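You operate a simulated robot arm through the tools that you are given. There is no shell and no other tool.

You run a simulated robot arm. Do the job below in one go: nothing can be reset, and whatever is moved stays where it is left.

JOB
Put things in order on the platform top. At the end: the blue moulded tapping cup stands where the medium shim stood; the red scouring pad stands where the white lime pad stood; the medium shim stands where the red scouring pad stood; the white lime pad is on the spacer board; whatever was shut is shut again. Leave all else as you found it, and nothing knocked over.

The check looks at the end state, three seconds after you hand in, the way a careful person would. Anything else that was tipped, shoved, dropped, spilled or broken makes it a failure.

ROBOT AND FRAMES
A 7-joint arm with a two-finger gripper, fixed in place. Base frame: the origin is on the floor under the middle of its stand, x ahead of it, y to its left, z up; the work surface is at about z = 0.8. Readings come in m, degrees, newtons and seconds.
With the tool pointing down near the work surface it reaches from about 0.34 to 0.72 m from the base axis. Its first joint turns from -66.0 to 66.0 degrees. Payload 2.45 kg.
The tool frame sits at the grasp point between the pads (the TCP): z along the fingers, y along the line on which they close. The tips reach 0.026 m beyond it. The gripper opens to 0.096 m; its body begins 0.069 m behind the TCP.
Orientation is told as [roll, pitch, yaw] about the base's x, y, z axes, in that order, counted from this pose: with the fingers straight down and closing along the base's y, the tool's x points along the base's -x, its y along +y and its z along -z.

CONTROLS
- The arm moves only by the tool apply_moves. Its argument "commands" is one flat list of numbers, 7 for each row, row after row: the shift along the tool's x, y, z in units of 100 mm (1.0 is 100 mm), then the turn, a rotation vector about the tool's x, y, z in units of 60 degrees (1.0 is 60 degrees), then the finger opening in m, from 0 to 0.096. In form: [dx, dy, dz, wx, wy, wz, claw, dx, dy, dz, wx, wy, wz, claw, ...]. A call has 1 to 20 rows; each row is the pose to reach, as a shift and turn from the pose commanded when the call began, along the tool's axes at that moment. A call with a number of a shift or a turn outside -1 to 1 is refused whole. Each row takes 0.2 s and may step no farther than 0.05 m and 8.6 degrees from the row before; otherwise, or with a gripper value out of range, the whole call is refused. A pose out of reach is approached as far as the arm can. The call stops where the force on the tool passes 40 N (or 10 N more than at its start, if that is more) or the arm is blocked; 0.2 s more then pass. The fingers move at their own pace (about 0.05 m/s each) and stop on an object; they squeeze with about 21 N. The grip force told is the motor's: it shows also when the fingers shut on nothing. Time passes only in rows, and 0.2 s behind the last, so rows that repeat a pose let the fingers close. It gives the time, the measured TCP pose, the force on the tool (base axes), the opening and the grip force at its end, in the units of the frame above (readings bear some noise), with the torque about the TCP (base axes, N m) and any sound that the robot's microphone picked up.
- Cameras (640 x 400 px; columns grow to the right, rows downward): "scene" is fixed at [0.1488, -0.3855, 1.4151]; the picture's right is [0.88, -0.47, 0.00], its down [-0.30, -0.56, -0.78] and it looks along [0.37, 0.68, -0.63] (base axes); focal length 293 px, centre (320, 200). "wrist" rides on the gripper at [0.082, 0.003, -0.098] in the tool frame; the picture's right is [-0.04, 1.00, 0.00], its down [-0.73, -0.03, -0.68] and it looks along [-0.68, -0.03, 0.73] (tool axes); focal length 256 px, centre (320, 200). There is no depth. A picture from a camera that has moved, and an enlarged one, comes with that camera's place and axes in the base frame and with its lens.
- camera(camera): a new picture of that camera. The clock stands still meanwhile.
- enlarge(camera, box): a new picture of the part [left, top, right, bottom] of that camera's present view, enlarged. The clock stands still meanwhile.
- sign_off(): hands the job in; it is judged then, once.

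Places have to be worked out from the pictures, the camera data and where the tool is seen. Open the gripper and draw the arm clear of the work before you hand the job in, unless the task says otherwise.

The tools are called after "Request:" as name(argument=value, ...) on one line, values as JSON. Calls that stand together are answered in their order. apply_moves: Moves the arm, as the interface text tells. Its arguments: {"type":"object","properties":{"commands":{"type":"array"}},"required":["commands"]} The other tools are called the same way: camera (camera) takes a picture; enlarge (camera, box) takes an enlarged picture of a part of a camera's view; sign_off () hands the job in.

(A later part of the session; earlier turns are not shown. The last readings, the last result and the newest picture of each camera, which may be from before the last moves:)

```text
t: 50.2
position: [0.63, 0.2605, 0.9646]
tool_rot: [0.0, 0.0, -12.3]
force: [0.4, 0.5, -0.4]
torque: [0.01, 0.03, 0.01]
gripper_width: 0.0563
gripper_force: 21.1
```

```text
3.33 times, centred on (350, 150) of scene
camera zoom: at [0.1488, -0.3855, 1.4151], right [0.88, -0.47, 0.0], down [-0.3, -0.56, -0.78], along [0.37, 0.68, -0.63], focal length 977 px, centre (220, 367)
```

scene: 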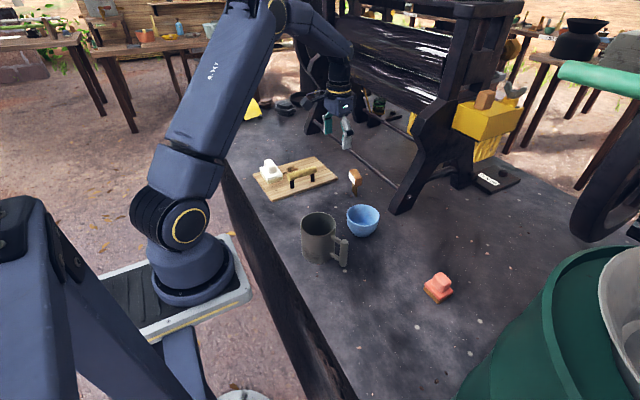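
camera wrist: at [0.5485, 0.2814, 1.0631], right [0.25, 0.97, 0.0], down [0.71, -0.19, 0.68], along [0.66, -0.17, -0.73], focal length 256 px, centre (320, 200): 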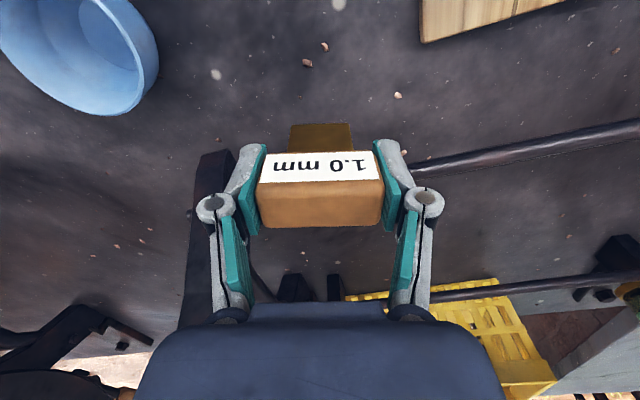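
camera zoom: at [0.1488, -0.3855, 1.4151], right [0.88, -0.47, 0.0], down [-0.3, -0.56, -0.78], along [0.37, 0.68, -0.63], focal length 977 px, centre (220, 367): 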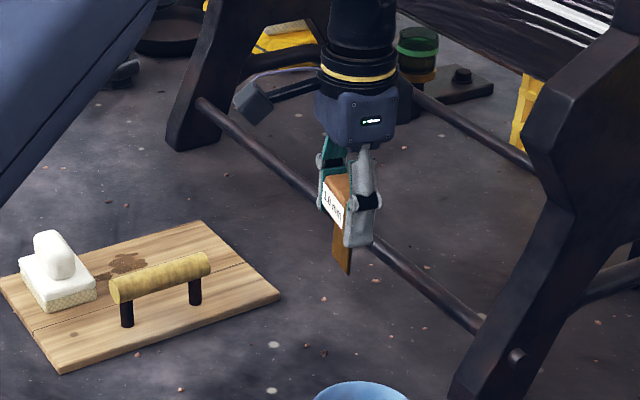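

The shim hangs straight. I lift to z≈1.066 turning to yaw 0, then carry it toward the red pad's old spot at (0.410, −0.2405).

Request:
apply_moves(commands=[0, 0, -0.33, 0, 0, -0.069, 0.03, 0, 0, -0.67, 0, 0, -0.137, 0.03, 0, 0, -1.0, 0, 0, -0.206, 0.03])

Request:
apply_moves(commands=[0.122, -0.278, 0, 0, 0, 0, 0.03, 0.244, -0.557, 0, 0, 0, 0, 0.03, 0.366, -0.835, 0, 0, 0, 0, 0.03])

Request:
apply_moves(commands=[0.122, -0.278, 0, 0, 0, 0, 0.03, 0.244, -0.557, 0, 0, 0, 0, 0.03, 0.366, -0.835, 0, 0, 0, 0, 0.03])

Request:
apply_moves(commands=[0.122, -0.278, 0, 0, 0, 0, 0.03, 0.244, -0.557, 0, 0, 0, 0, 0.03, 0.366, -0.835, 0, 0, 0, 0, 0.03])

Request:
apply_moves(commands=[0.122, -0.278, 0, 0, 0, 0, 0.03, 0.244, -0.557, 0, 0, 0, 0, 0.03, 0.366, -0.835, 0, 0, 0, 0, 0.03])

Request:
apply_moves(commands=[0.122, -0.278, 0, 0, 0, 0, 0.03, 0.244, -0.557, 0, 0, 0, 0, 0.03, 0.366, -0.835, 0, 0, 0, 0, 0.03])

Request:
apply_moves(commands=[0.122, -0.278, 0, 0, 0, 0, 0.03, 0.244, -0.557, 0, 0, 0, 0, 0.03, 0.366, -0.835, 0, 0, 0, 0, 0.03])

Request:
camera(camera="wrist")

Request:
camera(camera="scene")

```text
t: 51.0
position: [0.6271, 0.2601, 1.0679]
tool_rot: [0.1, 0.0, 0.1]
force: [-0.7, 0.4, -1.2]
torque: [0.03, -0.01, -0.01]
gripper_width: 0.0566
gripper_force: 20.8
```

```text
t: 51.8
position: [0.5909, 0.1757, 1.0651]
tool_rot: [0.0, 0.0, 0.0]
force: [0.1, 0.1, -0.6]
torque: [-0.04, 0.02, 0.01]
gripper_width: 0.0565
gripper_force: 20.9
```

```text
t: 52.6
position: [0.5555, 0.0918, 1.0654]
tool_rot: [0.0, 0.0, 0.1]
force: [-0.4, -0.9, -0.4]
torque: [0.05, 0.0, 0.01]
gripper_width: 0.0567
gripper_force: 21.2
```

```text
t: 53.4
position: [0.5202, 0.0099, 1.0656]
tool_rot: [0.1, 0.1, 0.0]
force: [1.1, 0.8, -0.9]
torque: [0.0, -0.02, 0.01]
gripper_width: 0.0565
gripper_force: 20.1
```

```text
t: 54.2
position: [0.4819, -0.075, 1.0649]
tool_rot: [0.0, 0.1, 0.1]
force: [0.1, -1.0, -0.5]
torque: [0.05, 0.02, 0.01]
gripper_width: 0.0567
gripper_force: 21.0
```

```text
t: 55.0
position: [0.4446, -0.1569, 1.0637]
tool_rot: [0.0, -0.1, 0.1]
force: [0.1, 0.1, -1.1]
torque: [0.01, 0.02, 0.0]
gripper_width: 0.0566
gripper_force: 21.0
```

```text
t: 55.8
position: [0.4082, -0.2401, 1.0642]
tool_rot: [0.0, -0.1, 0.0]
force: [-0.4, 0.4, -0.6]
torque: [-0.02, -0.02, 0.01]
gripper_width: 0.0567
gripper_force: 21.2
```

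```text
taken
camera wrist: at [0.3259, -0.2377, 1.163], right [0.04, 1.0, 0.0], down [0.73, -0.03, 0.68], along [0.68, -0.03, -0.73], focal length 256 px, centre (320, 200)
```

wrist: 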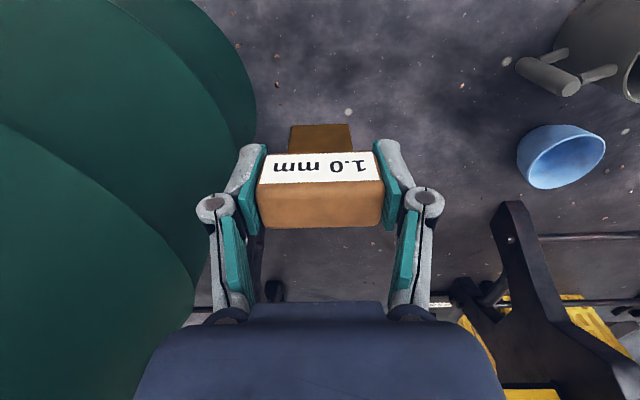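

```text
taken
```

scene: 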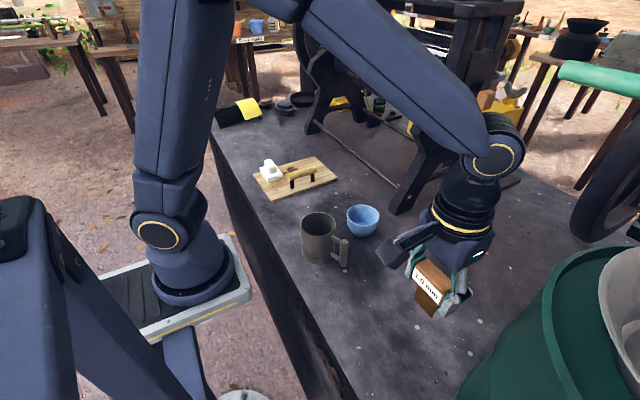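

Over the red pad's old spot with the shim still straight. I descend to z≈0.872, just above the expected contact at 0.866.

Request:
apply_moves(commands=[0, 0, 0.33, 0, 0, 0, 0.03, 0, 0, 0.67, 0, 0, 0, 0.03, 0, 0, 1.0, 0, 0, 0, 0.03])

Request:
apply_moves(commands=[0, 0, 0.3, 0, 0, 0, 0.03, 0, 0, 0.6, 0, 0, 0, 0.03, 0, 0, 0.85, 0, 0, 0, 0.03, 0, 0, 0.94, 0, 0, 0, 0.03, 0, 0, 0.94, 0, 0, 0, 0.03])

Request:
camera(camera="wrist")

Request:
enlarge(camera="scene", box=[350, 280, 470, 400])

```text
t: 56.6
position: [0.4096, -0.2414, 0.9654]
tool_rot: [0.0, -0.1, -0.1]
force: [-0.1, 0.7, 0.0]
torque: [0.01, -0.01, 0.01]
gripper_width: 0.0565
gripper_force: 20.6
```

```text
t: 57.8
position: [0.4102, -0.2403, 0.8716]
tool_rot: [0.0, 0.1, 0.0]
force: [-0.9, 0.6, -1.0]
torque: [0.04, 0.01, 0.0]
gripper_width: 0.0567
gripper_force: 20.5
```

```text
taken
camera wrist: at [0.3269, -0.2372, 0.9692], right [0.04, 1.0, 0.0], down [0.73, -0.03, 0.68], along [0.68, -0.03, -0.73], focal length 256 px, centre (320, 200)
```

wrist: 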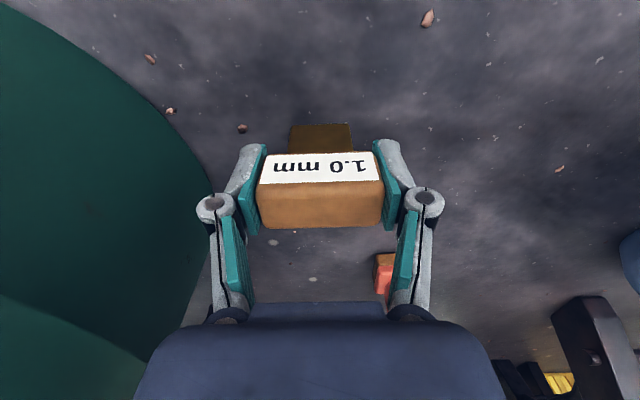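

```text
3.33 times, centred on (410, 340) of scene
camera zoom: at [0.1488, -0.3855, 1.4151], right [0.88, -0.47, 0.0], down [-0.3, -0.56, -0.78], along [0.37, 0.68, -0.63], focal length 977 px, centre (20, -267)
```

zoom: 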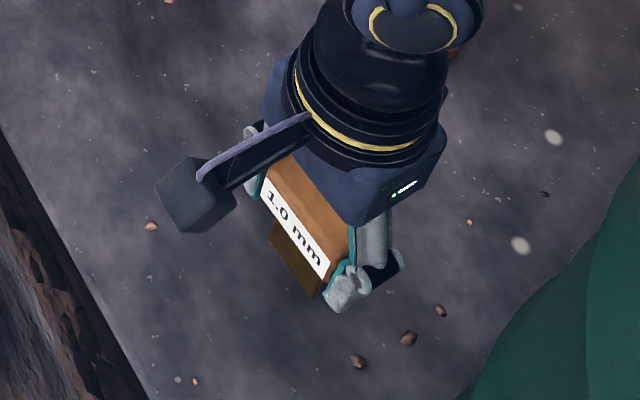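

The blade's foot projects right onto the red pad's former base centre (≈402, 362 px). Now I feel for the table in small steps.

Request:
apply_moves(commands=[0, 0, 0.02, 0, 0, 0, 0.03, 0, 0, 0.04, 0, 0, 0, 0.03, 0, 0, 0.04, 0, 0, 0, 0.03])

Request:
apply_moves(commands=[0, 0, 0.01, 0, 0, 0, 0.03, 0, 0, 0.01, 0, 0, 0, 0.03])

Request:
apply_moves(commands=[0, 0, 0.005, 0, 0, 0, 0.03, 0, 0, 0.01, 0, 0, 0, 0.03, 0, 0, 0.01, 0, 0, 0, 0.03])

```text
t: 58.6
position: [0.4106, -0.2405, 0.8679]
tool_rot: [0.1, 0.1, 0.2]
force: [0.0, 0.4, -1.1]
torque: [0.02, 0.0, 0.03]
gripper_width: 0.0565
gripper_force: 20.2
```

```text
t: 59.2
position: [0.4083, -0.2405, 0.8672]
tool_rot: [0.0, 0.1, 0.1]
force: [0.4, -0.5, -0.6]
torque: [0.01, -0.01, 0.02]
gripper_width: 0.0569
gripper_force: 20.7
```

```text
t: 60.0
position: [0.4094, -0.2404, 0.8656]
tool_rot: [0.1, 0.1, 0.0]
force: [-2.2, 3.3, 12.1]
torque: [0.06, 0.08, -0.01]
gripper_width: 0.0568
gripper_force: 20.9
```

Contact at 0.866 (12 N). I ease up half a millimetre so the blade just rests without side load, then read the force.

Request:
apply_moves(commands=[0, 0, -0.005, 0, 0, 0, 0.03, 0, 0, -0.005, 0, 0, 0, 0.03, 0, 0, -0.005, 0, 0, 0, 0.03])

Request:
enlarge(camera="scene", box=[370, 300, 450, 380])

Request:
camera(camera="wrist")

```text
t: 60.8
position: [0.408, -0.2414, 0.8657]
tool_rot: [0.1, 0.0, 0.0]
force: [0.0, 0.4, 0.2]
torque: [-0.01, -0.05, 0.01]
gripper_width: 0.0564
gripper_force: 21.0
```

```text
5.00 times, centred on (410, 340) of scene
camera zoom: at [0.1488, -0.3855, 1.4151], right [0.88, -0.47, 0.0], down [-0.3, -0.56, -0.78], along [0.37, 0.68, -0.63], focal length 1465 px, centre (-130, -500)
```

zoom: 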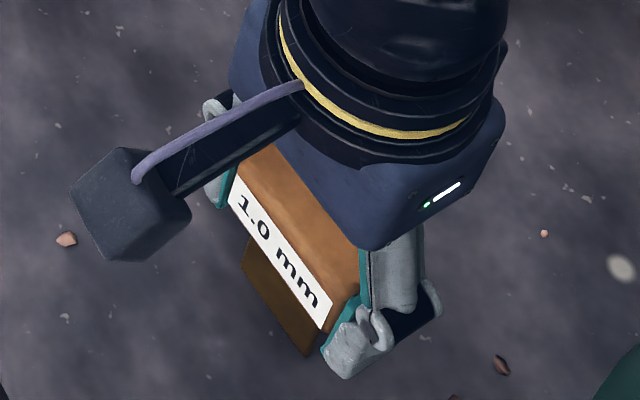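

```text
taken
camera wrist: at [0.3261, -0.2379, 0.964], right [0.04, 1.0, 0.0], down [0.73, -0.03, 0.68], along [0.68, -0.03, -0.73], focal length 256 px, centre (320, 200)
```

wrist: 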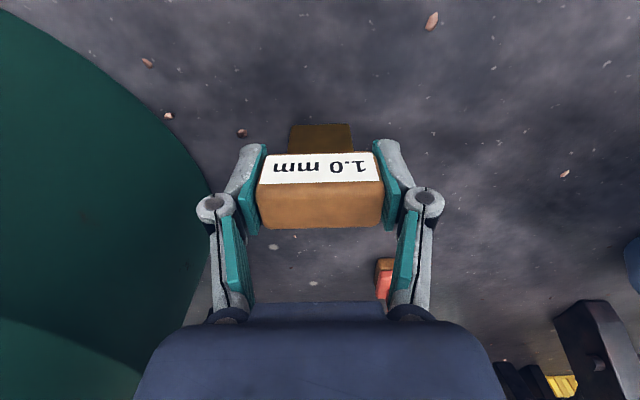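

Force is about zero, so the blade is just resting on the table. I open the fingers gently in small increments, without moving the arm.

Request:
apply_moves(commands=[0, 0, 0, 0, 0, 0, 0.054, 0, 0, 0, 0, 0, 0, 0.056, 0, 0, 0, 0, 0, 0, 0.057, 0, 0, 0, 0, 0, 0, 0.058, 0, 0, 0, 0, 0, 0, 0.059, 0, 0, 0, 0, 0, 0, 0.061, 0, 0, 0, 0, 0, 0, 0.064, 0, 0, 0, 0, 0, 0, 0.068, 0, 0, 0, 0, 0, 0, 0.074, 0, 0, 0, 0, 0, 0, 0.074])

Request:
camera(camera="wrist")

Request:
enlarge(camera="scene", box=[370, 300, 450, 380])

```text
t: 63.0
position: [0.4092, -0.2402, 0.8657]
tool_rot: [0.0, -0.1, 0.1]
force: [0.4, -0.6, 0.4]
torque: [0.07, -0.02, -0.02]
gripper_width: 0.074
gripper_force: 0.0
```

```text
taken
camera wrist: at [0.3263, -0.2378, 0.9641], right [0.04, 1.0, 0.0], down [0.73, -0.03, 0.68], along [0.68, -0.03, -0.73], focal length 256 px, centre (320, 200)
```

wrist: 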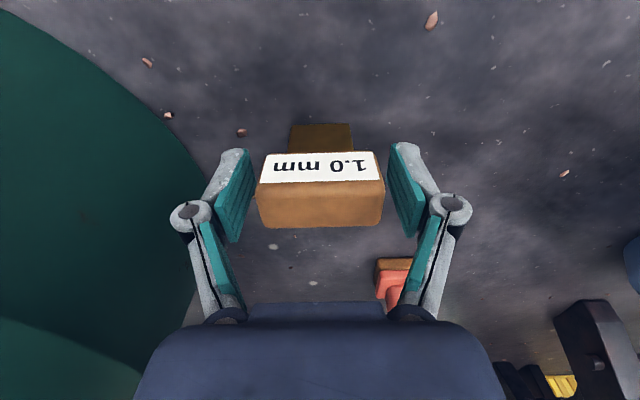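

```text
5.00 times, centred on (410, 340) of scene
camera zoom: at [0.1488, -0.3855, 1.4151], right [0.88, -0.47, 0.0], down [-0.3, -0.56, -0.78], along [0.37, 0.68, -0.63], focal length 1465 px, centre (-130, -500)
```

zoom: 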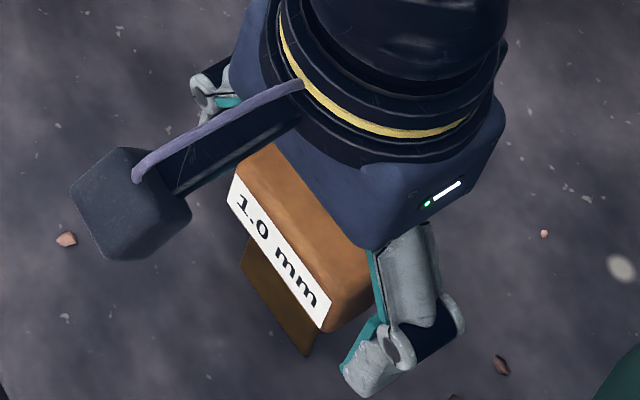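

The shim stands free and upright. I raise the hand straight up, slowly at first.

Request:
apply_moves(commands=[0, 0, -0.1, 0, 0, 0, 0.074, 0, 0, -0.25, 0, 0, 0, 0.074, 0, 0, -0.45, 0, 0, 0, 0.074, 0, 0, -0.7, 0, 0, 0, 0.074, 0, 0, -1.0, 0, 0, 0, 0.074])

Request:
apply_moves(commands=[0, 0, -0.4, 0, 0, 0, 0.074, 0, 0, -0.8, 0, 0, 0, 0.074, 0, 0, -1.0, 0, 0, 0, 0.074])

Request:
camera(camera="wrist")

Request:
camera(camera="scene")

```text
t: 64.2
position: [0.4074, -0.2394, 0.9648]
tool_rot: [0.0, 0.0, 0.1]
force: [0.3, 0.7, 0.8]
torque: [0.01, -0.01, -0.01]
gripper_width: 0.074
gripper_force: 0.1
```

```text
t: 65.0
position: [0.4096, -0.2406, 1.0666]
tool_rot: [-0.1, 0.1, 0.0]
force: [-0.5, 0.0, -0.2]
torque: [0.05, -0.01, -0.01]
gripper_width: 0.0742
gripper_force: 0.1
```

```text
taken
camera wrist: at [0.327, -0.2378, 1.1644], right [0.04, 1.0, 0.0], down [0.73, -0.03, 0.68], along [0.68, -0.03, -0.73], focal length 256 px, centre (320, 200)
```

wrist: 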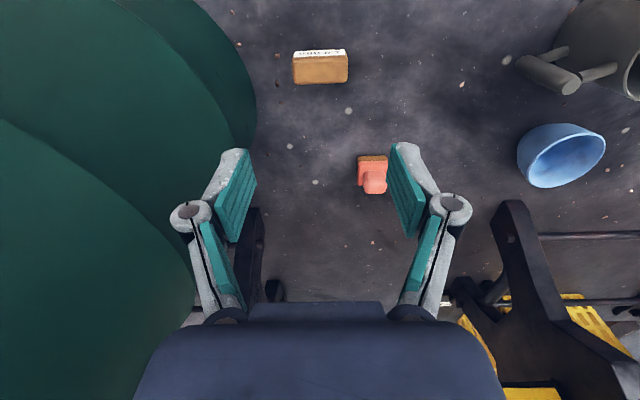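

```text
taken
```

scene: 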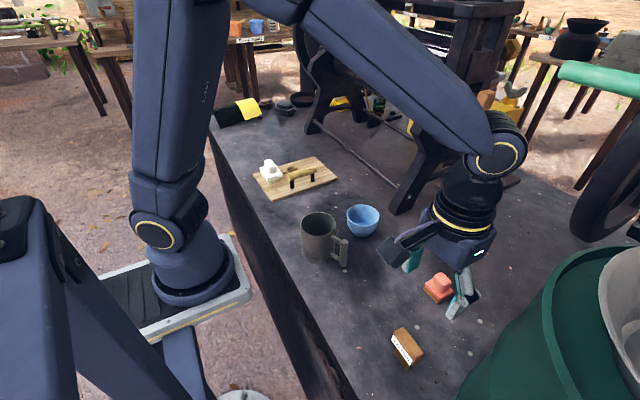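

The shim stands upright at the red pad's old spot. Last is the blue cup at about (0.55, 0.09): I move above it to measure it.

Request:
apply_moves(commands=[-0.117, 0.275, 0, 0, 0, 0, 0.096, -0.233, 0.55, 0, 0, 0, 0, 0.096, -0.35, 0.826, 0, 0, 0, 0, 0.096])

Request:
apply_moves(commands=[-0.117, 0.275, 0, 0, 0, 0, 0.096, -0.233, 0.55, 0, 0, 0, 0, 0.096, -0.35, 0.826, 0, 0, 0, 0, 0.096])

Request:
apply_moves(commands=[-0.117, 0.275, 0, 0, 0, 0, 0.096, -0.233, 0.55, 0, 0, 0, 0, 0.096, -0.35, 0.826, 0, 0, 0, 0, 0.096])

Request:
apply_moves(commands=[-0.117, 0.275, 0, 0, 0, 0, 0.096, -0.233, 0.55, 0, 0, 0, 0, 0.096, -0.35, 0.826, 0, 0, 0, 0, 0.096])

Request:
camera(camera="wrist")

Request:
camera(camera="scene")

```text
t: 65.8
position: [0.4439, -0.1567, 1.0682]
tool_rot: [0.0, 0.1, 0.1]
force: [0.9, -0.2, -0.6]
torque: [-0.01, 0.0, 0.02]
gripper_width: 0.0963
gripper_force: 0.1
```

```text
t: 66.6
position: [0.4812, -0.0753, 1.0664]
tool_rot: [0.0, 0.0, 0.0]
force: [-1.1, 0.8, -0.7]
torque: [0.0, 0.01, -0.02]
gripper_width: 0.096
gripper_force: 0.0
```

```text
t: 67.4
position: [0.5146, 0.0092, 1.0673]
tool_rot: [0.0, 0.1, 0.0]
force: [-0.2, 0.4, 0.0]
torque: [-0.05, 0.0, 0.0]
gripper_width: 0.0959
gripper_force: 0.0
```

```text
t: 68.2
position: [0.5489, 0.0912, 1.0652]
tool_rot: [-0.1, 0.0, -0.1]
force: [0.4, -0.4, -0.7]
torque: [-0.02, 0.0, -0.03]
gripper_width: 0.0957
gripper_force: 0.1
```

```text
taken
camera wrist: at [0.4659, 0.0936, 1.1639], right [0.04, 1.0, 0.0], down [0.73, -0.03, 0.68], along [0.68, -0.03, -0.73], focal length 256 px, centre (320, 200)
```

wrist: 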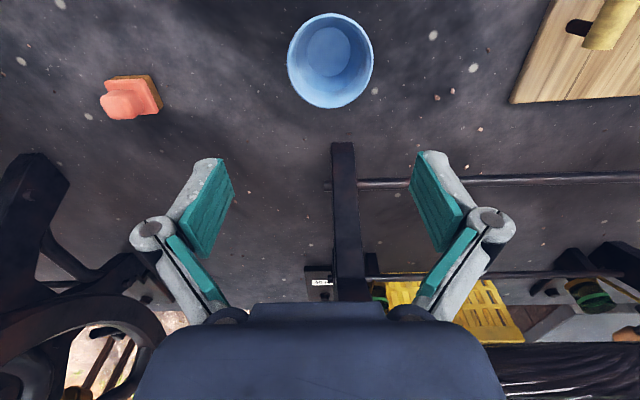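

```text
taken
```

scene: 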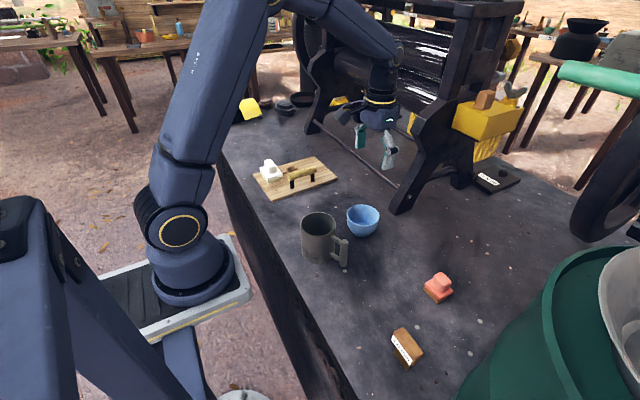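

The cup is seen nearly from above. Enlarging to measure its rim, base and wall.

Request:
enlarge(camera="wrist", box=[270, 0, 390, 120])

Request:
enlarge(camera="scene", box=[290, 190, 400, 280])

```text
3.33 times, centred on (330, 60) of wrist
camera zoom: at [0.4659, 0.0936, 1.1639], right [0.04, 1.0, 0.0], down [0.73, -0.03, 0.68], along [0.68, -0.03, -0.73], focal length 853 px, centre (287, 667)
```

zoom: 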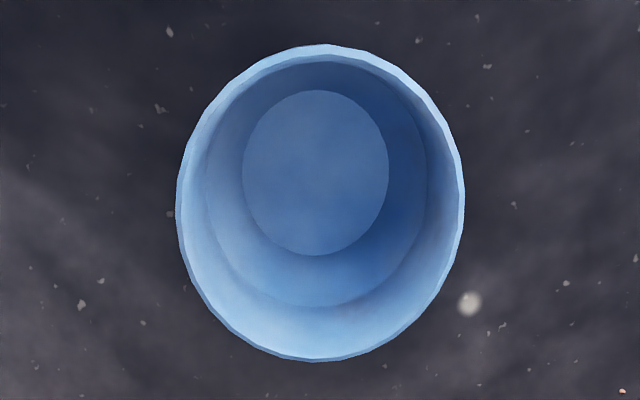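

```text
4.44 times, centred on (345, 235) of scene
camera zoom: at [0.1488, -0.3855, 1.4151], right [0.88, -0.47, 0.0], down [-0.3, -0.56, -0.78], along [0.37, 0.68, -0.63], focal length 1302 px, centre (209, 44)
```

zoom: 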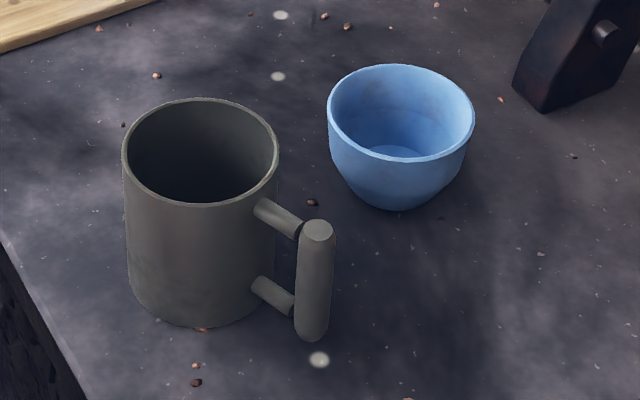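

Cup: centre ≈ (0.549, 0.1004), rim ≈ 0.0925 m across at z≈0.86, so only ~1.7 mm clearance per side. I'll lower the open fingers beside it at x≈0.59 (where the chord is narrower), then slide back to its middle; that avoids landing a finger on the rim.

Request:
apply_moves(commands=[-0.2, 0.05, 0, 0, 0, 0, 0.096, -0.402, 0.105, 0, 0, 0, 0, 0.096])

Request:
apply_moves(commands=[0, 0, 0.33, 0, 0, 0, 0.096, 0, 0, 0.67, 0, 0, 0, 0.096, 0, 0, 1.0, 0, 0, 0, 0.096])

Request:
apply_moves(commands=[0, 0, 0.3, 0, 0, 0, 0.096, 0, 0, 0.6, 0, 0, 0, 0.096, 0, 0, 0.6, 0, 0, 0, 0.096])

Request:
camera(camera="wrist")

Request:
enlarge(camera="scene", box=[290, 120, 450, 260])

```text
t: 68.8
position: [0.5898, 0.1012, 1.0661]
tool_rot: [0.0, 0.0, 0.1]
force: [-0.7, -0.2, -0.6]
torque: [-0.04, 0.0, 0.01]
gripper_width: 0.0958
gripper_force: 0.1
```

```text
t: 69.6
position: [0.5899, 0.0993, 0.9645]
tool_rot: [0.0, -0.1, 0.0]
force: [-0.5, 0.1, -0.3]
torque: [0.02, -0.01, 0.03]
gripper_width: 0.0958
gripper_force: 0.0
```

```text
t: 70.4
position: [0.5895, 0.1001, 0.9062]
tool_rot: [0.0, 0.0, 0.1]
force: [0.0, 0.5, 0.2]
torque: [0.01, -0.02, -0.05]
gripper_width: 0.0961
gripper_force: 0.0
```

```text
taken
camera wrist: at [0.5054, 0.1031, 1.0028], right [0.04, 1.0, 0.0], down [0.73, -0.03, 0.68], along [0.68, -0.03, -0.73], focal length 256 px, centre (320, 200)
```

wrist: 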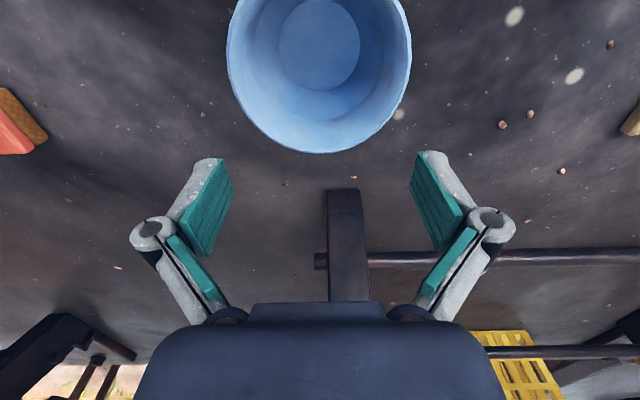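

```text
2.86 times, centred on (370, 190) of scene
camera zoom: at [0.1488, -0.3855, 1.4151], right [0.88, -0.47, 0.0], down [-0.3, -0.56, -0.78], along [0.37, 0.68, -0.63], focal length 837 px, centre (177, 229)
```

zoom: 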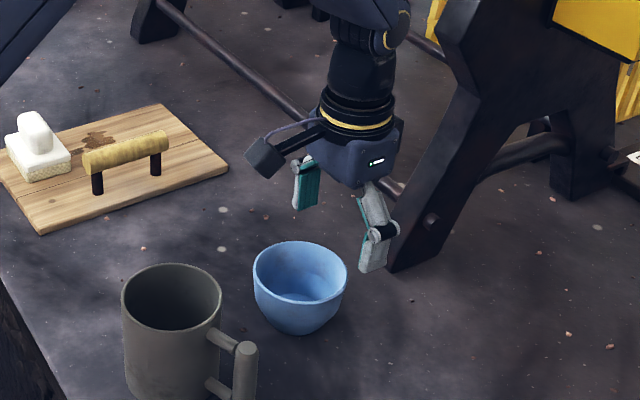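

Let me enlarge to centre the cup rim between the fingers exactly.

Request:
enlarge(camera="wrist", box=[190, 0, 450, 165])

```text
2.42 times, centred on (320, 82) of wrist
camera zoom: at [0.5054, 0.1031, 1.0028], right [0.04, 1.0, 0.0], down [0.73, -0.03, 0.68], along [0.68, -0.03, -0.73], focal length 621 px, centre (320, 485)
```

zoom: 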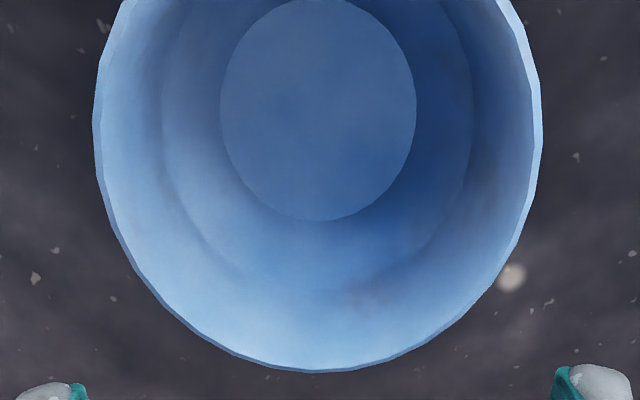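

The rim is centred to within about a millimetre (cup y ≈ 0.101). I shift 0.8 mm, then lower beside the cup to TCP z≈0.855.

Request:
apply_moves(commands=[0, 0.008, 0.17, 0, 0, 0, 0.096, 0, 0.008, 0.34, 0, 0, 0, 0.096, 0, 0.008, 0.51, 0, 0, 0, 0.096, 0, 0.008, 0.51, 0, 0, 0, 0.096])

Request:
camera(camera="wrist")

Request:
enlarge(camera="scene", box=[310, 150, 430, 260])

```text
t: 71.4
position: [0.5889, 0.1008, 0.8561]
tool_rot: [0.0, 0.0, 0.0]
force: [-0.1, 0.1, 0.1]
torque: [0.01, -0.01, 0.02]
gripper_width: 0.0956
gripper_force: 0.1
```

```text
taken
camera wrist: at [0.5054, 0.1043, 0.9538], right [0.04, 1.0, 0.0], down [0.73, -0.03, 0.68], along [0.68, -0.03, -0.73], focal length 256 px, centre (320, 200)
```

wrist: 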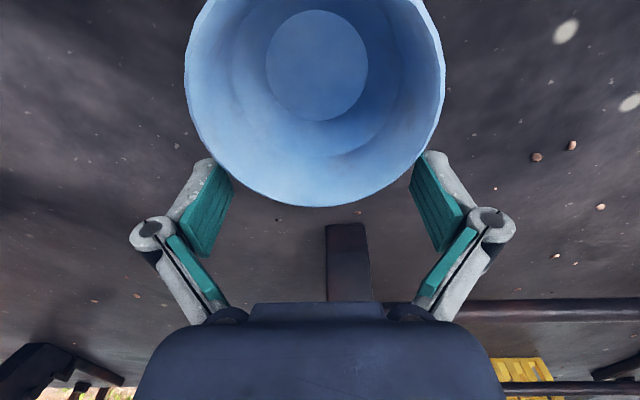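

```text
3.64 times, centred on (370, 205) of scene
camera zoom: at [0.1488, -0.3855, 1.4151], right [0.88, -0.47, 0.0], down [-0.3, -0.56, -0.78], along [0.37, 0.68, -0.63], focal length 1066 px, centre (138, 182)
```

zoom: 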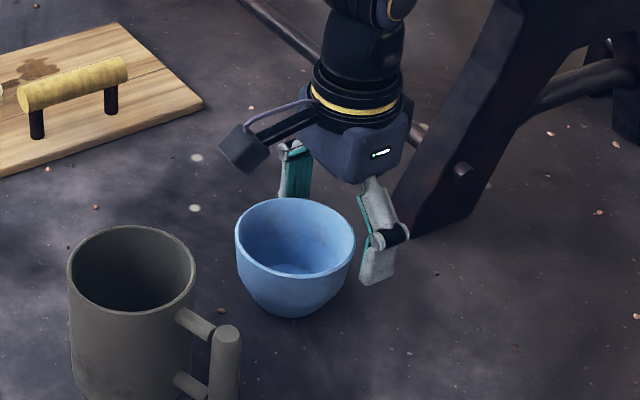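

The fingers are down beside the cup with even gaps. I slide slowly 20 mm toward −x so the fingers start to straddle it, then check for any push.

Request:
apply_moves(commands=[0.04, -0.004, 0, 0, 0, 0, 0.096, 0.08, -0.004, 0, 0, 0, 0, 0.096, 0.12, -0.004, 0, 0, 0, 0, 0.096, 0.16, -0.004, 0, 0, 0, 0, 0.096, 0.2, -0.004, 0, 0, 0, 0, 0.096])

Request:
camera(camera="wrist")

Request:
enlarge(camera="scene", box=[310, 150, 430, 260])

```text
t: 72.6
position: [0.5697, 0.0997, 0.8556]
tool_rot: [0.0, 0.0, 0.0]
force: [-0.1, 0.2, 0.2]
torque: [-0.02, 0.03, 0.0]
gripper_width: 0.0959
gripper_force: 0.0
```

```text
taken
camera wrist: at [0.4865, 0.1037, 0.9535], right [0.04, 1.0, 0.0], down [0.73, -0.03, 0.68], along [0.68, -0.03, -0.73], focal length 256 px, centre (320, 200)
```

wrist: 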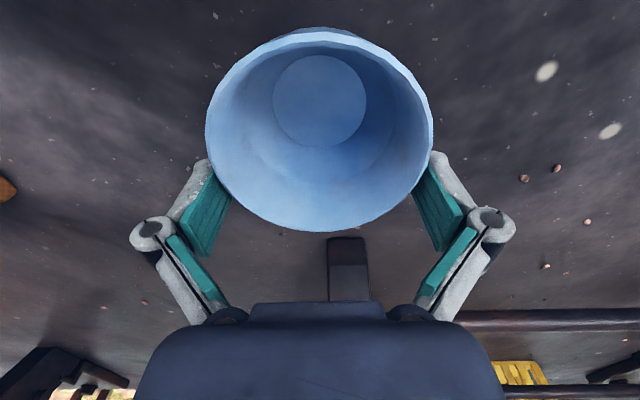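

```text
3.64 times, centred on (370, 205) of scene
camera zoom: at [0.1488, -0.3855, 1.4151], right [0.88, -0.47, 0.0], down [-0.3, -0.56, -0.78], along [0.37, 0.68, -0.63], focal length 1066 px, centre (138, 182)
```

zoom: 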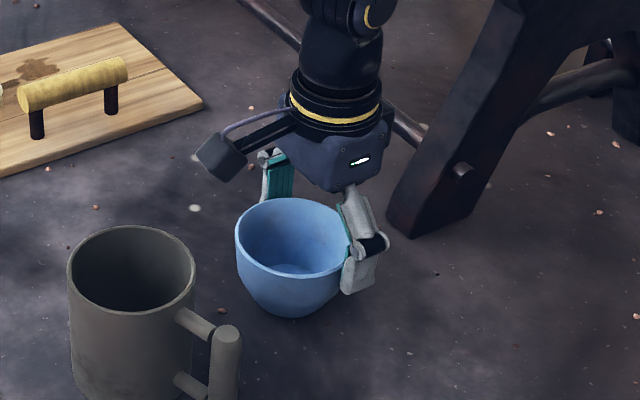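

No contact force, cup unmoved and centred. I continue 10 mm more in 2 mm steps.

Request:
apply_moves(commands=[0.025, 0, 0, 0, 0, 0, 0.096, 0.05, 0, 0, 0, 0, 0, 0.096, 0.075, 0, 0, 0, 0, 0, 0.096, 0.1, 0, 0, 0, 0, 0, 0.096, 0.1, 0, 0, 0, 0, 0, 0.096])

Request:
camera(camera="wrist")

Request:
enlarge(camera="scene", box=[310, 150, 430, 260])

```text
t: 73.8
position: [0.5592, 0.1005, 0.855]
tool_rot: [-0.1, 0.0, 0.0]
force: [-0.2, 0.7, 0.4]
torque: [0.0, -0.02, 0.0]
gripper_width: 0.096
gripper_force: 0.1
```

```text
taken
camera wrist: at [0.4763, 0.1042, 0.9531], right [0.04, 1.0, 0.0], down [0.73, -0.03, 0.68], along [0.68, -0.03, -0.73], focal length 256 px, centre (320, 200)
```

wrist: 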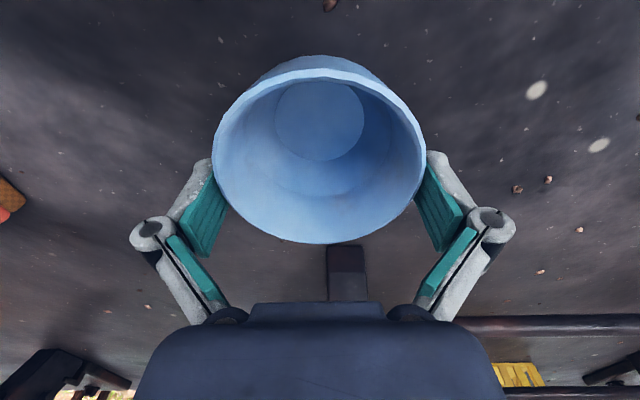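

```text
3.64 times, centred on (370, 205) of scene
camera zoom: at [0.1488, -0.3855, 1.4151], right [0.88, -0.47, 0.0], down [-0.3, -0.56, -0.78], along [0.37, 0.68, -0.63], focal length 1066 px, centre (138, 182)
```

zoom: 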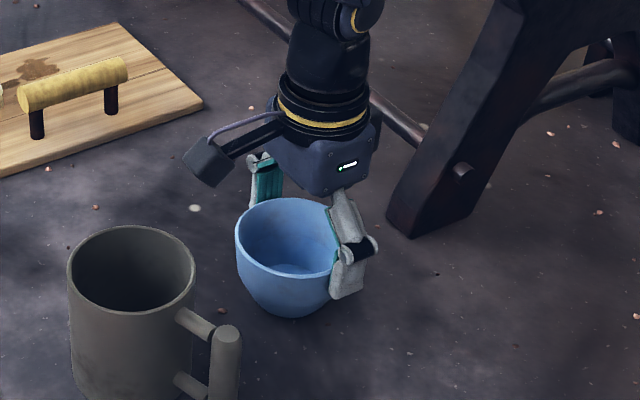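

Still free: cup unmoved, forces near zero. I slide the last 9 mm to its middle in 1.5–2 mm steps.

Request:
apply_moves(commands=[0.02, 0, 0, 0, 0, 0, 0.096, 0.04, 0, 0, 0, 0, 0, 0.096, 0.06, 0, 0, 0, 0, 0, 0.096, 0.075, 0, 0, 0, 0, 0, 0.096, 0.09, 0, 0, 0, 0, 0, 0.096, 0.09, 0, 0, 0, 0, 0, 0.096])

Request:
camera(camera="wrist")

Request:
enlarge(camera="scene", box=[310, 150, 430, 260])

```text
t: 75.2
position: [0.5505, 0.1003, 0.855]
tool_rot: [0.1, 0.0, 0.0]
force: [-0.1, 0.4, 0.3]
torque: [0.0, -0.01, -0.01]
gripper_width: 0.0963
gripper_force: 0.1
```

```text
taken
camera wrist: at [0.4675, 0.1037, 0.9531], right [0.04, 1.0, 0.0], down [0.73, -0.03, 0.68], along [0.68, -0.03, -0.73], focal length 256 px, centre (320, 200)
```

wrist: 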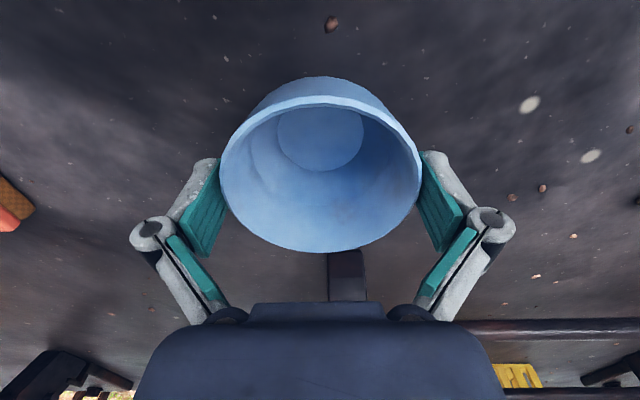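

```text
3.64 times, centred on (370, 205) of scene
camera zoom: at [0.1488, -0.3855, 1.4151], right [0.88, -0.47, 0.0], down [-0.3, -0.56, -0.78], along [0.37, 0.68, -0.63], focal length 1066 px, centre (138, 182)
```

zoom: 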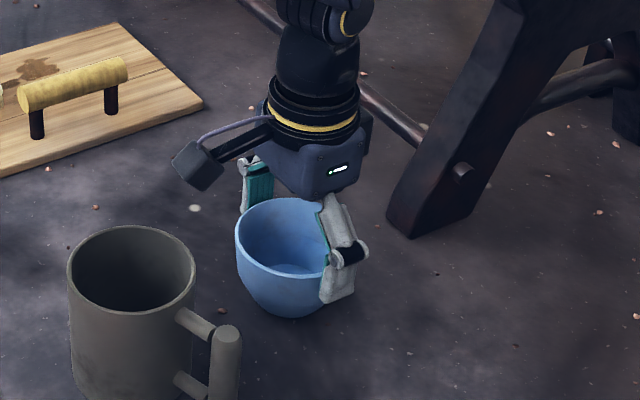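

The fingers now straddle the cup at its middle, even gaps, no contact. I close gently onto the rim.

Request:
apply_moves(commands=[0, 0, 0, 0, 0, 0, 0.095, 0, 0, 0, 0, 0, 0, 0.094, 0, 0, 0, 0, 0, 0, 0.093, 0, 0, 0, 0, 0, 0, 0.092, 0, 0, 0, 0, 0, 0, 0.091, 0, 0, 0, 0, 0, 0, 0.09, 0, 0, 0, 0, 0, 0, 0.088, 0, 0, 0, 0, 0, 0, 0.085, 0, 0, 0, 0, 0, 0, 0.08, 0, 0, 0, 0, 0, 0, 0.08])

Request:
camera(camera="wrist")

Request:
enlarge(camera="scene", box=[310, 150, 430, 260])

```text
t: 77.4
position: [0.5502, 0.1008, 0.8547]
tool_rot: [0.1, 0.0, 0.0]
force: [-2.0, -1.6, 9.1]
torque: [-0.1, 0.11, -0.03]
gripper_width: 0.0903
gripper_force: 21.0
```

```text
taken
camera wrist: at [0.4676, 0.1036, 0.9533], right [0.04, 1.0, 0.0], down [0.73, -0.03, 0.68], along [0.68, -0.03, -0.73], focal length 256 px, centre (320, 200)
```

wrist: 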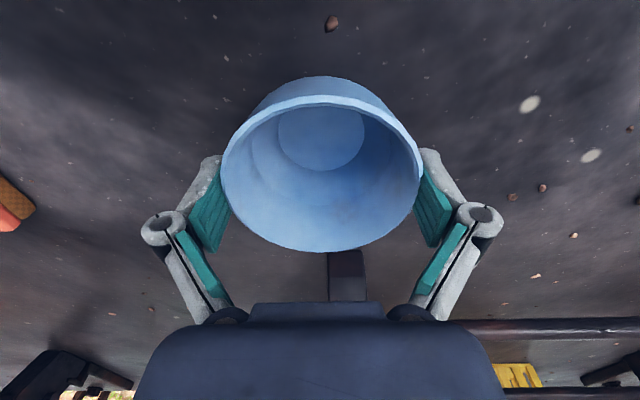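

```text
3.64 times, centred on (370, 205) of scene
camera zoom: at [0.1487, -0.3856, 1.4151], right [0.88, -0.47, 0.0], down [-0.3, -0.56, -0.78], along [0.37, 0.68, -0.63], focal length 1066 px, centre (138, 182)
```

zoom: 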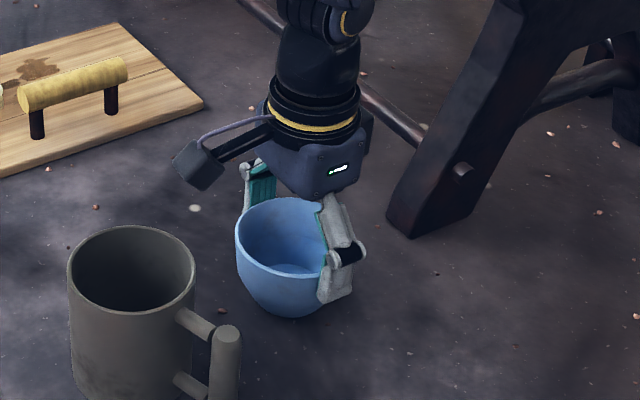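

Gripped at 90 mm with full force; the fingers press the cup down slightly (9 N), which will vanish on lifting. I lift 20 mm slowly and check.

Request:
apply_moves(commands=[0, 0, -0.02, 0, 0, 0, 0.075, 0, 0, -0.05, 0, 0, 0, 0.075, 0, 0, -0.1, 0, 0, 0, 0.075, 0, 0, -0.15, 0, 0, 0, 0.075, 0, 0, -0.2, 0, 0, 0, 0.075, 0, 0, -0.2, 0, 0, 0, 0.075])

Request:
camera(camera="wrist")

Request:
enlarge(camera="scene", box=[310, 150, 430, 260])

```text
t: 78.8
position: [0.5507, 0.1006, 0.8749]
tool_rot: [0.0, 0.0, 0.1]
force: [-0.3, 0.3, 0.0]
torque: [0.0, -0.02, 0.02]
gripper_width: 0.0904
gripper_force: 20.7
```

```text
taken
camera wrist: at [0.4672, 0.104, 0.9732], right [0.04, 1.0, 0.0], down [0.73, -0.03, 0.68], along [0.68, -0.03, -0.73], focal length 256 px, centre (320, 200)
```

wrist: 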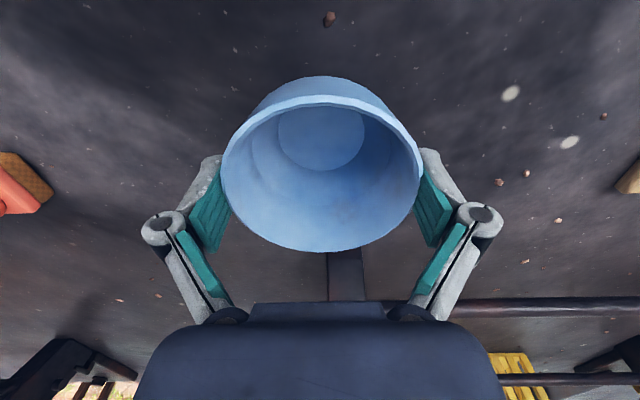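

```text
3.64 times, centred on (370, 205) of scene
camera zoom: at [0.1489, -0.3855, 1.4151], right [0.88, -0.47, 0.0], down [-0.3, -0.56, -0.78], along [0.37, 0.68, -0.63], focal length 1066 px, centre (138, 182)
```

zoom: 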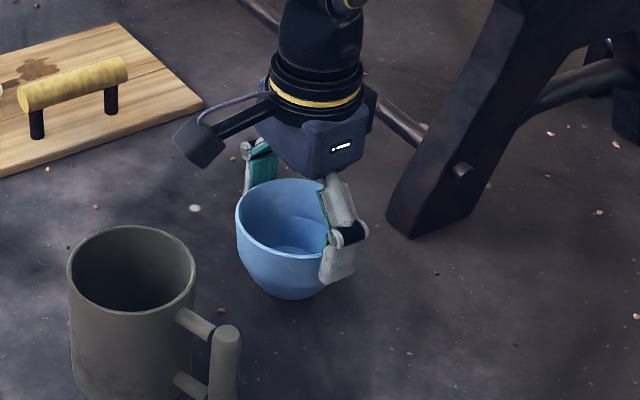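

The cup is up and level in the grip. I lift another 0.1 m, then carry it to the shim's old place at (0.630, 0.2605).

Request:
apply_moves(commands=[0, 0, -0.2, 0, 0, 0, 0.075, 0, 0, -0.45, 0, 0, 0, 0.075, 0, 0, -0.75, 0, 0, 0, 0.075, 0, 0, -1.0, 0, 0, 0, 0.075])

Request:
apply_moves(commands=[-0.1, 0.2, 0, 0, 0, 0, 0.075, -0.2, 0.4, 0, 0, 0, 0, 0.075, -0.3, 0.6, 0, 0, 0, 0, 0.075, -0.395, 0.8, 0, 0, 0, 0, 0.075])

Request:
apply_moves(commands=[-0.1, 0.2, 0, 0, 0, 0, 0.075, -0.2, 0.4, 0, 0, 0, 0, 0.075, -0.3, 0.6, 0, 0, 0, 0, 0.075, -0.395, 0.797, 0, 0, 0, 0, 0.075])

Request:
camera(camera="wrist")

Request:
camera(camera="scene")

Request:
enlarge(camera="scene", box=[290, 90, 430, 210])

```text
t: 79.8
position: [0.5491, 0.1023, 0.976]
tool_rot: [0.0, 0.1, 0.0]
force: [-0.2, 0.3, -1.8]
torque: [0.01, 0.0, 0.01]
gripper_width: 0.0903
gripper_force: 20.9
```

```text
t: 80.8
position: [0.591, 0.1816, 0.9751]
tool_rot: [0.0, 0.0, 0.1]
force: [-0.6, -0.4, -0.3]
torque: [0.03, 0.01, -0.01]
gripper_width: 0.0901
gripper_force: 20.9
```

```text
t: 81.8
position: [0.631, 0.2612, 0.9764]
tool_rot: [0.0, 0.1, 0.0]
force: [-0.6, -0.3, -1.0]
torque: [-0.01, -0.02, 0.0]
gripper_width: 0.0902
gripper_force: 20.8
```

```text
taken
camera wrist: at [0.5472, 0.2639, 1.0739], right [0.04, 1.0, 0.0], down [0.73, -0.03, 0.68], along [0.68, -0.03, -0.73], focal length 256 px, centre (320, 200)
```

wrist: 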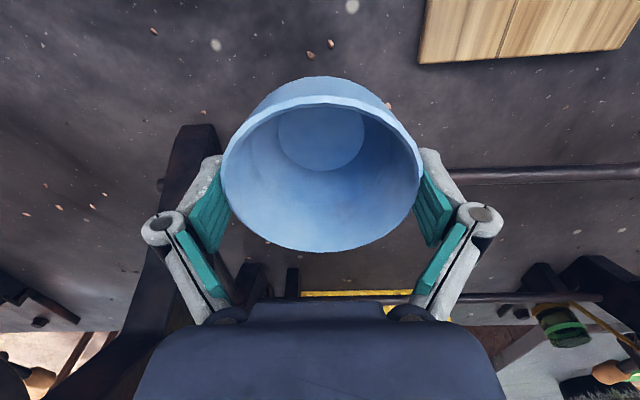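

```text
taken
```

scene: 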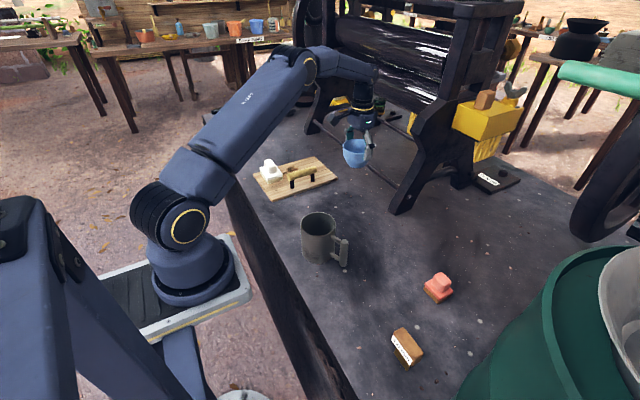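

```text
3.33 times, centred on (360, 150) of scene
camera zoom: at [0.1488, -0.3855, 1.4151], right [0.88, -0.47, 0.0], down [-0.3, -0.56, -0.78], along [0.37, 0.68, -0.63], focal length 977 px, centre (187, 367)
```

zoom: 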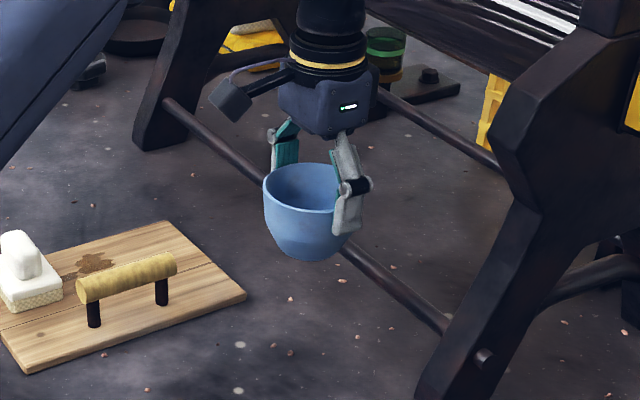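

The cup is level above the shim's old place, clear of board and leg. I lower to about 0.862 and then feel for the table.

Request:
apply_moves(commands=[0, 0, 0.25, 0, 0, 0, 0.075, 0, 0, 0.5, 0, 0, 0, 0.075, 0, 0, 0.75, 0, 0, 0, 0.075, 0, 0, 1.0, 0, 0, 0, 0.075])

Request:
apply_moves(commands=[0, 0, 0.05, 0, 0, 0, 0.075, 0, 0, 0.1, 0, 0, 0, 0.075, 0, 0, 0.13, 0, 0, 0, 0.075, 0, 0, 0.13, 0, 0, 0, 0.075])

Request:
enlarge(camera="scene", box=[300, 120, 420, 220])

Request:
camera(camera="wrist")

```text
t: 82.8
position: [0.6283, 0.2605, 0.8764]
tool_rot: [0.0, 0.0, 0.0]
force: [0.4, 0.2, -0.6]
torque: [0.02, -0.03, -0.01]
gripper_width: 0.0903
gripper_force: 21.3
```

```text
t: 83.8
position: [0.6285, 0.2616, 0.8624]
tool_rot: [0.1, -0.1, 0.0]
force: [-0.1, 0.0, -0.4]
torque: [0.03, 0.01, 0.01]
gripper_width: 0.0904
gripper_force: 20.6
```

```text
4.00 times, centred on (360, 170) of scene
camera zoom: at [0.1489, -0.3855, 1.4151], right [0.88, -0.47, 0.0], down [-0.3, -0.56, -0.78], along [0.37, 0.68, -0.63], focal length 1172 px, centre (160, 320)
```

zoom: 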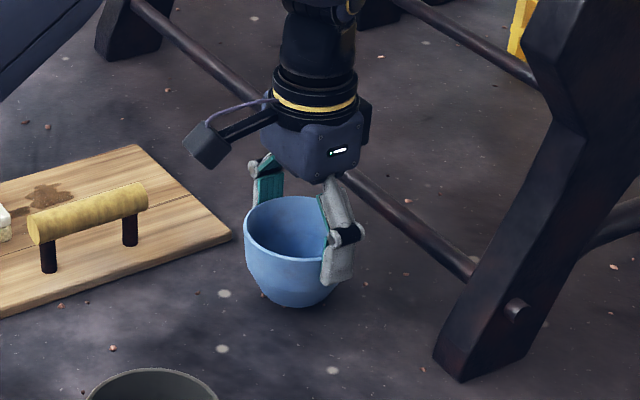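

```text
taken
camera wrist: at [0.546, 0.2636, 0.9609], right [0.04, 1.0, 0.0], down [0.73, -0.03, 0.68], along [0.68, -0.03, -0.73], focal length 256 px, centre (320, 200)
```

wrist: 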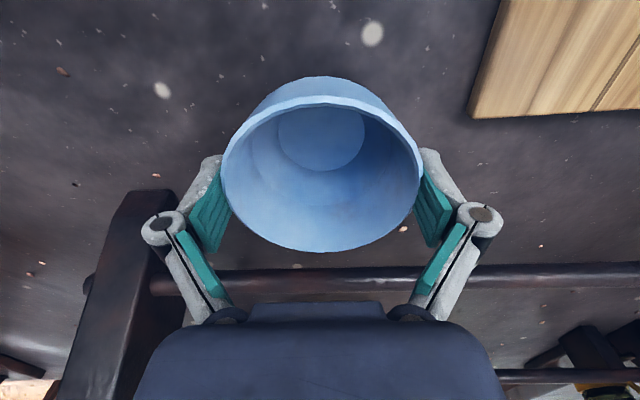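

All clear. Stepping down gently toward the expected contact at about 0.855.

Request:
apply_moves(commands=[0, 0, 0.01, 0, 0, 0, 0.075, 0, 0, 0.02, 0, 0, 0, 0.075, 0, 0, 0.03, 0, 0, 0, 0.075, 0, 0, 0.03, 0, 0, 0, 0.075])

Request:
apply_moves(commands=[0, 0, 0.01, 0, 0, 0, 0.075, 0, 0, 0.02, 0, 0, 0, 0.075, 0, 0, 0.02, 0, 0, 0, 0.075])

Request:
apply_moves(commands=[0, 0, 0.005, 0, 0, 0, 0.075, 0, 0, 0.01, 0, 0, 0, 0.075, 0, 0, 0.01, 0, 0, 0, 0.075])

```text
t: 84.8
position: [0.6289, 0.2594, 0.8592]
tool_rot: [0.0, 0.0, 0.0]
force: [-0.2, -0.8, -1.3]
torque: [-0.01, -0.03, -0.01]
gripper_width: 0.0902
gripper_force: 20.7
```

```text
t: 85.6
position: [0.6285, 0.2613, 0.8572]
tool_rot: [0.0, 0.0, 0.0]
force: [-0.1, -0.5, -1.2]
torque: [0.01, 0.03, -0.01]
gripper_width: 0.0902
gripper_force: 21.0
```

```text
t: 86.4
position: [0.6302, 0.2608, 0.8564]
tool_rot: [0.0, 0.0, 0.0]
force: [0.5, 0.0, -1.1]
torque: [0.02, -0.01, 0.01]
gripper_width: 0.0903
gripper_force: 21.0
```

No contact yet at 0.856, so no pebble or bump underneath; continuing half-millimetre by half-millimetre.

Request:
apply_moves(commands=[0, 0, 0.005, 0, 0, 0, 0.075, 0, 0, 0.01, 0, 0, 0, 0.075, 0, 0, 0.01, 0, 0, 0, 0.075])

Request:
apply_moves(commands=[0, 0, 0.005, 0, 0, 0, 0.075, 0, 0, 0.005, 0, 0, 0, 0.075])

```text
t: 87.2
position: [0.6293, 0.2599, 0.8563]
tool_rot: [0.0, 0.0, 0.0]
force: [-0.4, -0.2, 1.6]
torque: [-0.1, 0.03, -0.05]
gripper_width: 0.0902
gripper_force: 21.5
```

```text
t: 87.8
position: [0.6304, 0.2603, 0.8552]
tool_rot: [0.0, 0.1, 0.0]
force: [-3.2, -0.6, 7.6]
torque: [-0.18, 0.12, -0.09]
gripper_width: 0.0903
gripper_force: 21.2
```

Contact at 0.855. I ease back half a millimetre and open slowly to the full 0.096.

Request:
apply_moves(commands=[0, 0, -0.005, 0, 0, 0, 0.075, 0, 0, -0.005, 0, 0, 0, 0.088, 0, 0, -0.005, 0, 0, 0, 0.09, 0, 0, -0.005, 0, 0, 0, 0.091, 0, 0, -0.005, 0, 0, 0, 0.092, 0, 0, -0.005, 0, 0, 0, 0.093, 0, 0, -0.005, 0, 0, 0, 0.094, 0, 0, -0.005, 0, 0, 0, 0.095, 0, 0, -0.005, 0, 0, 0, 0.096, 0, 0, -0.005, 0, 0, 0, 0.096, 0, 0, -0.005, 0, 0, 0, 0.096])

Request:
camera(camera="wrist")

Request:
enlarge(camera="scene", box=[300, 120, 420, 220])

```text
t: 90.2
position: [0.6302, 0.261, 0.8553]
tool_rot: [0.0, 0.0, 0.0]
force: [-0.4, 0.5, 1.1]
torque: [0.01, -0.03, -0.01]
gripper_width: 0.096
gripper_force: 0.1
```

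```text
taken
camera wrist: at [0.5468, 0.2634, 0.9531], right [0.04, 1.0, 0.0], down [0.73, -0.03, 0.68], along [0.68, -0.03, -0.73], focal length 256 px, centre (320, 200)
```

wrist: 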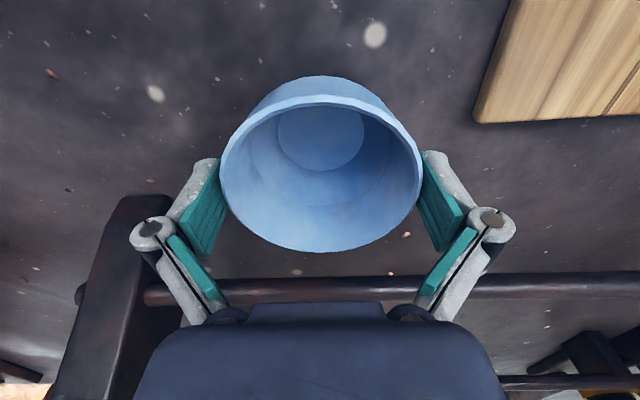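

```text
4.00 times, centred on (360, 170) of scene
camera zoom: at [0.1488, -0.3855, 1.4151], right [0.88, -0.47, 0.0], down [-0.3, -0.56, -0.78], along [0.37, 0.68, -0.63], focal length 1172 px, centre (160, 320)
```

zoom: 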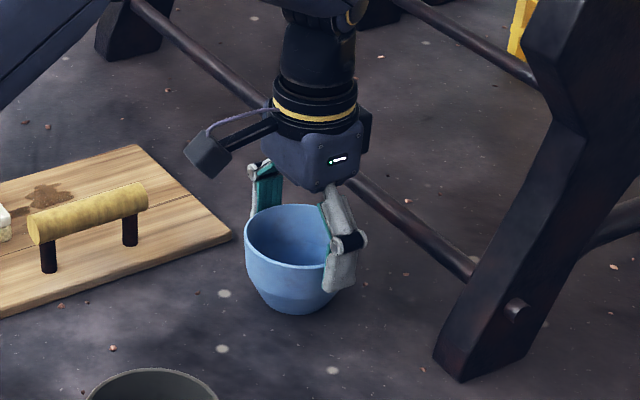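

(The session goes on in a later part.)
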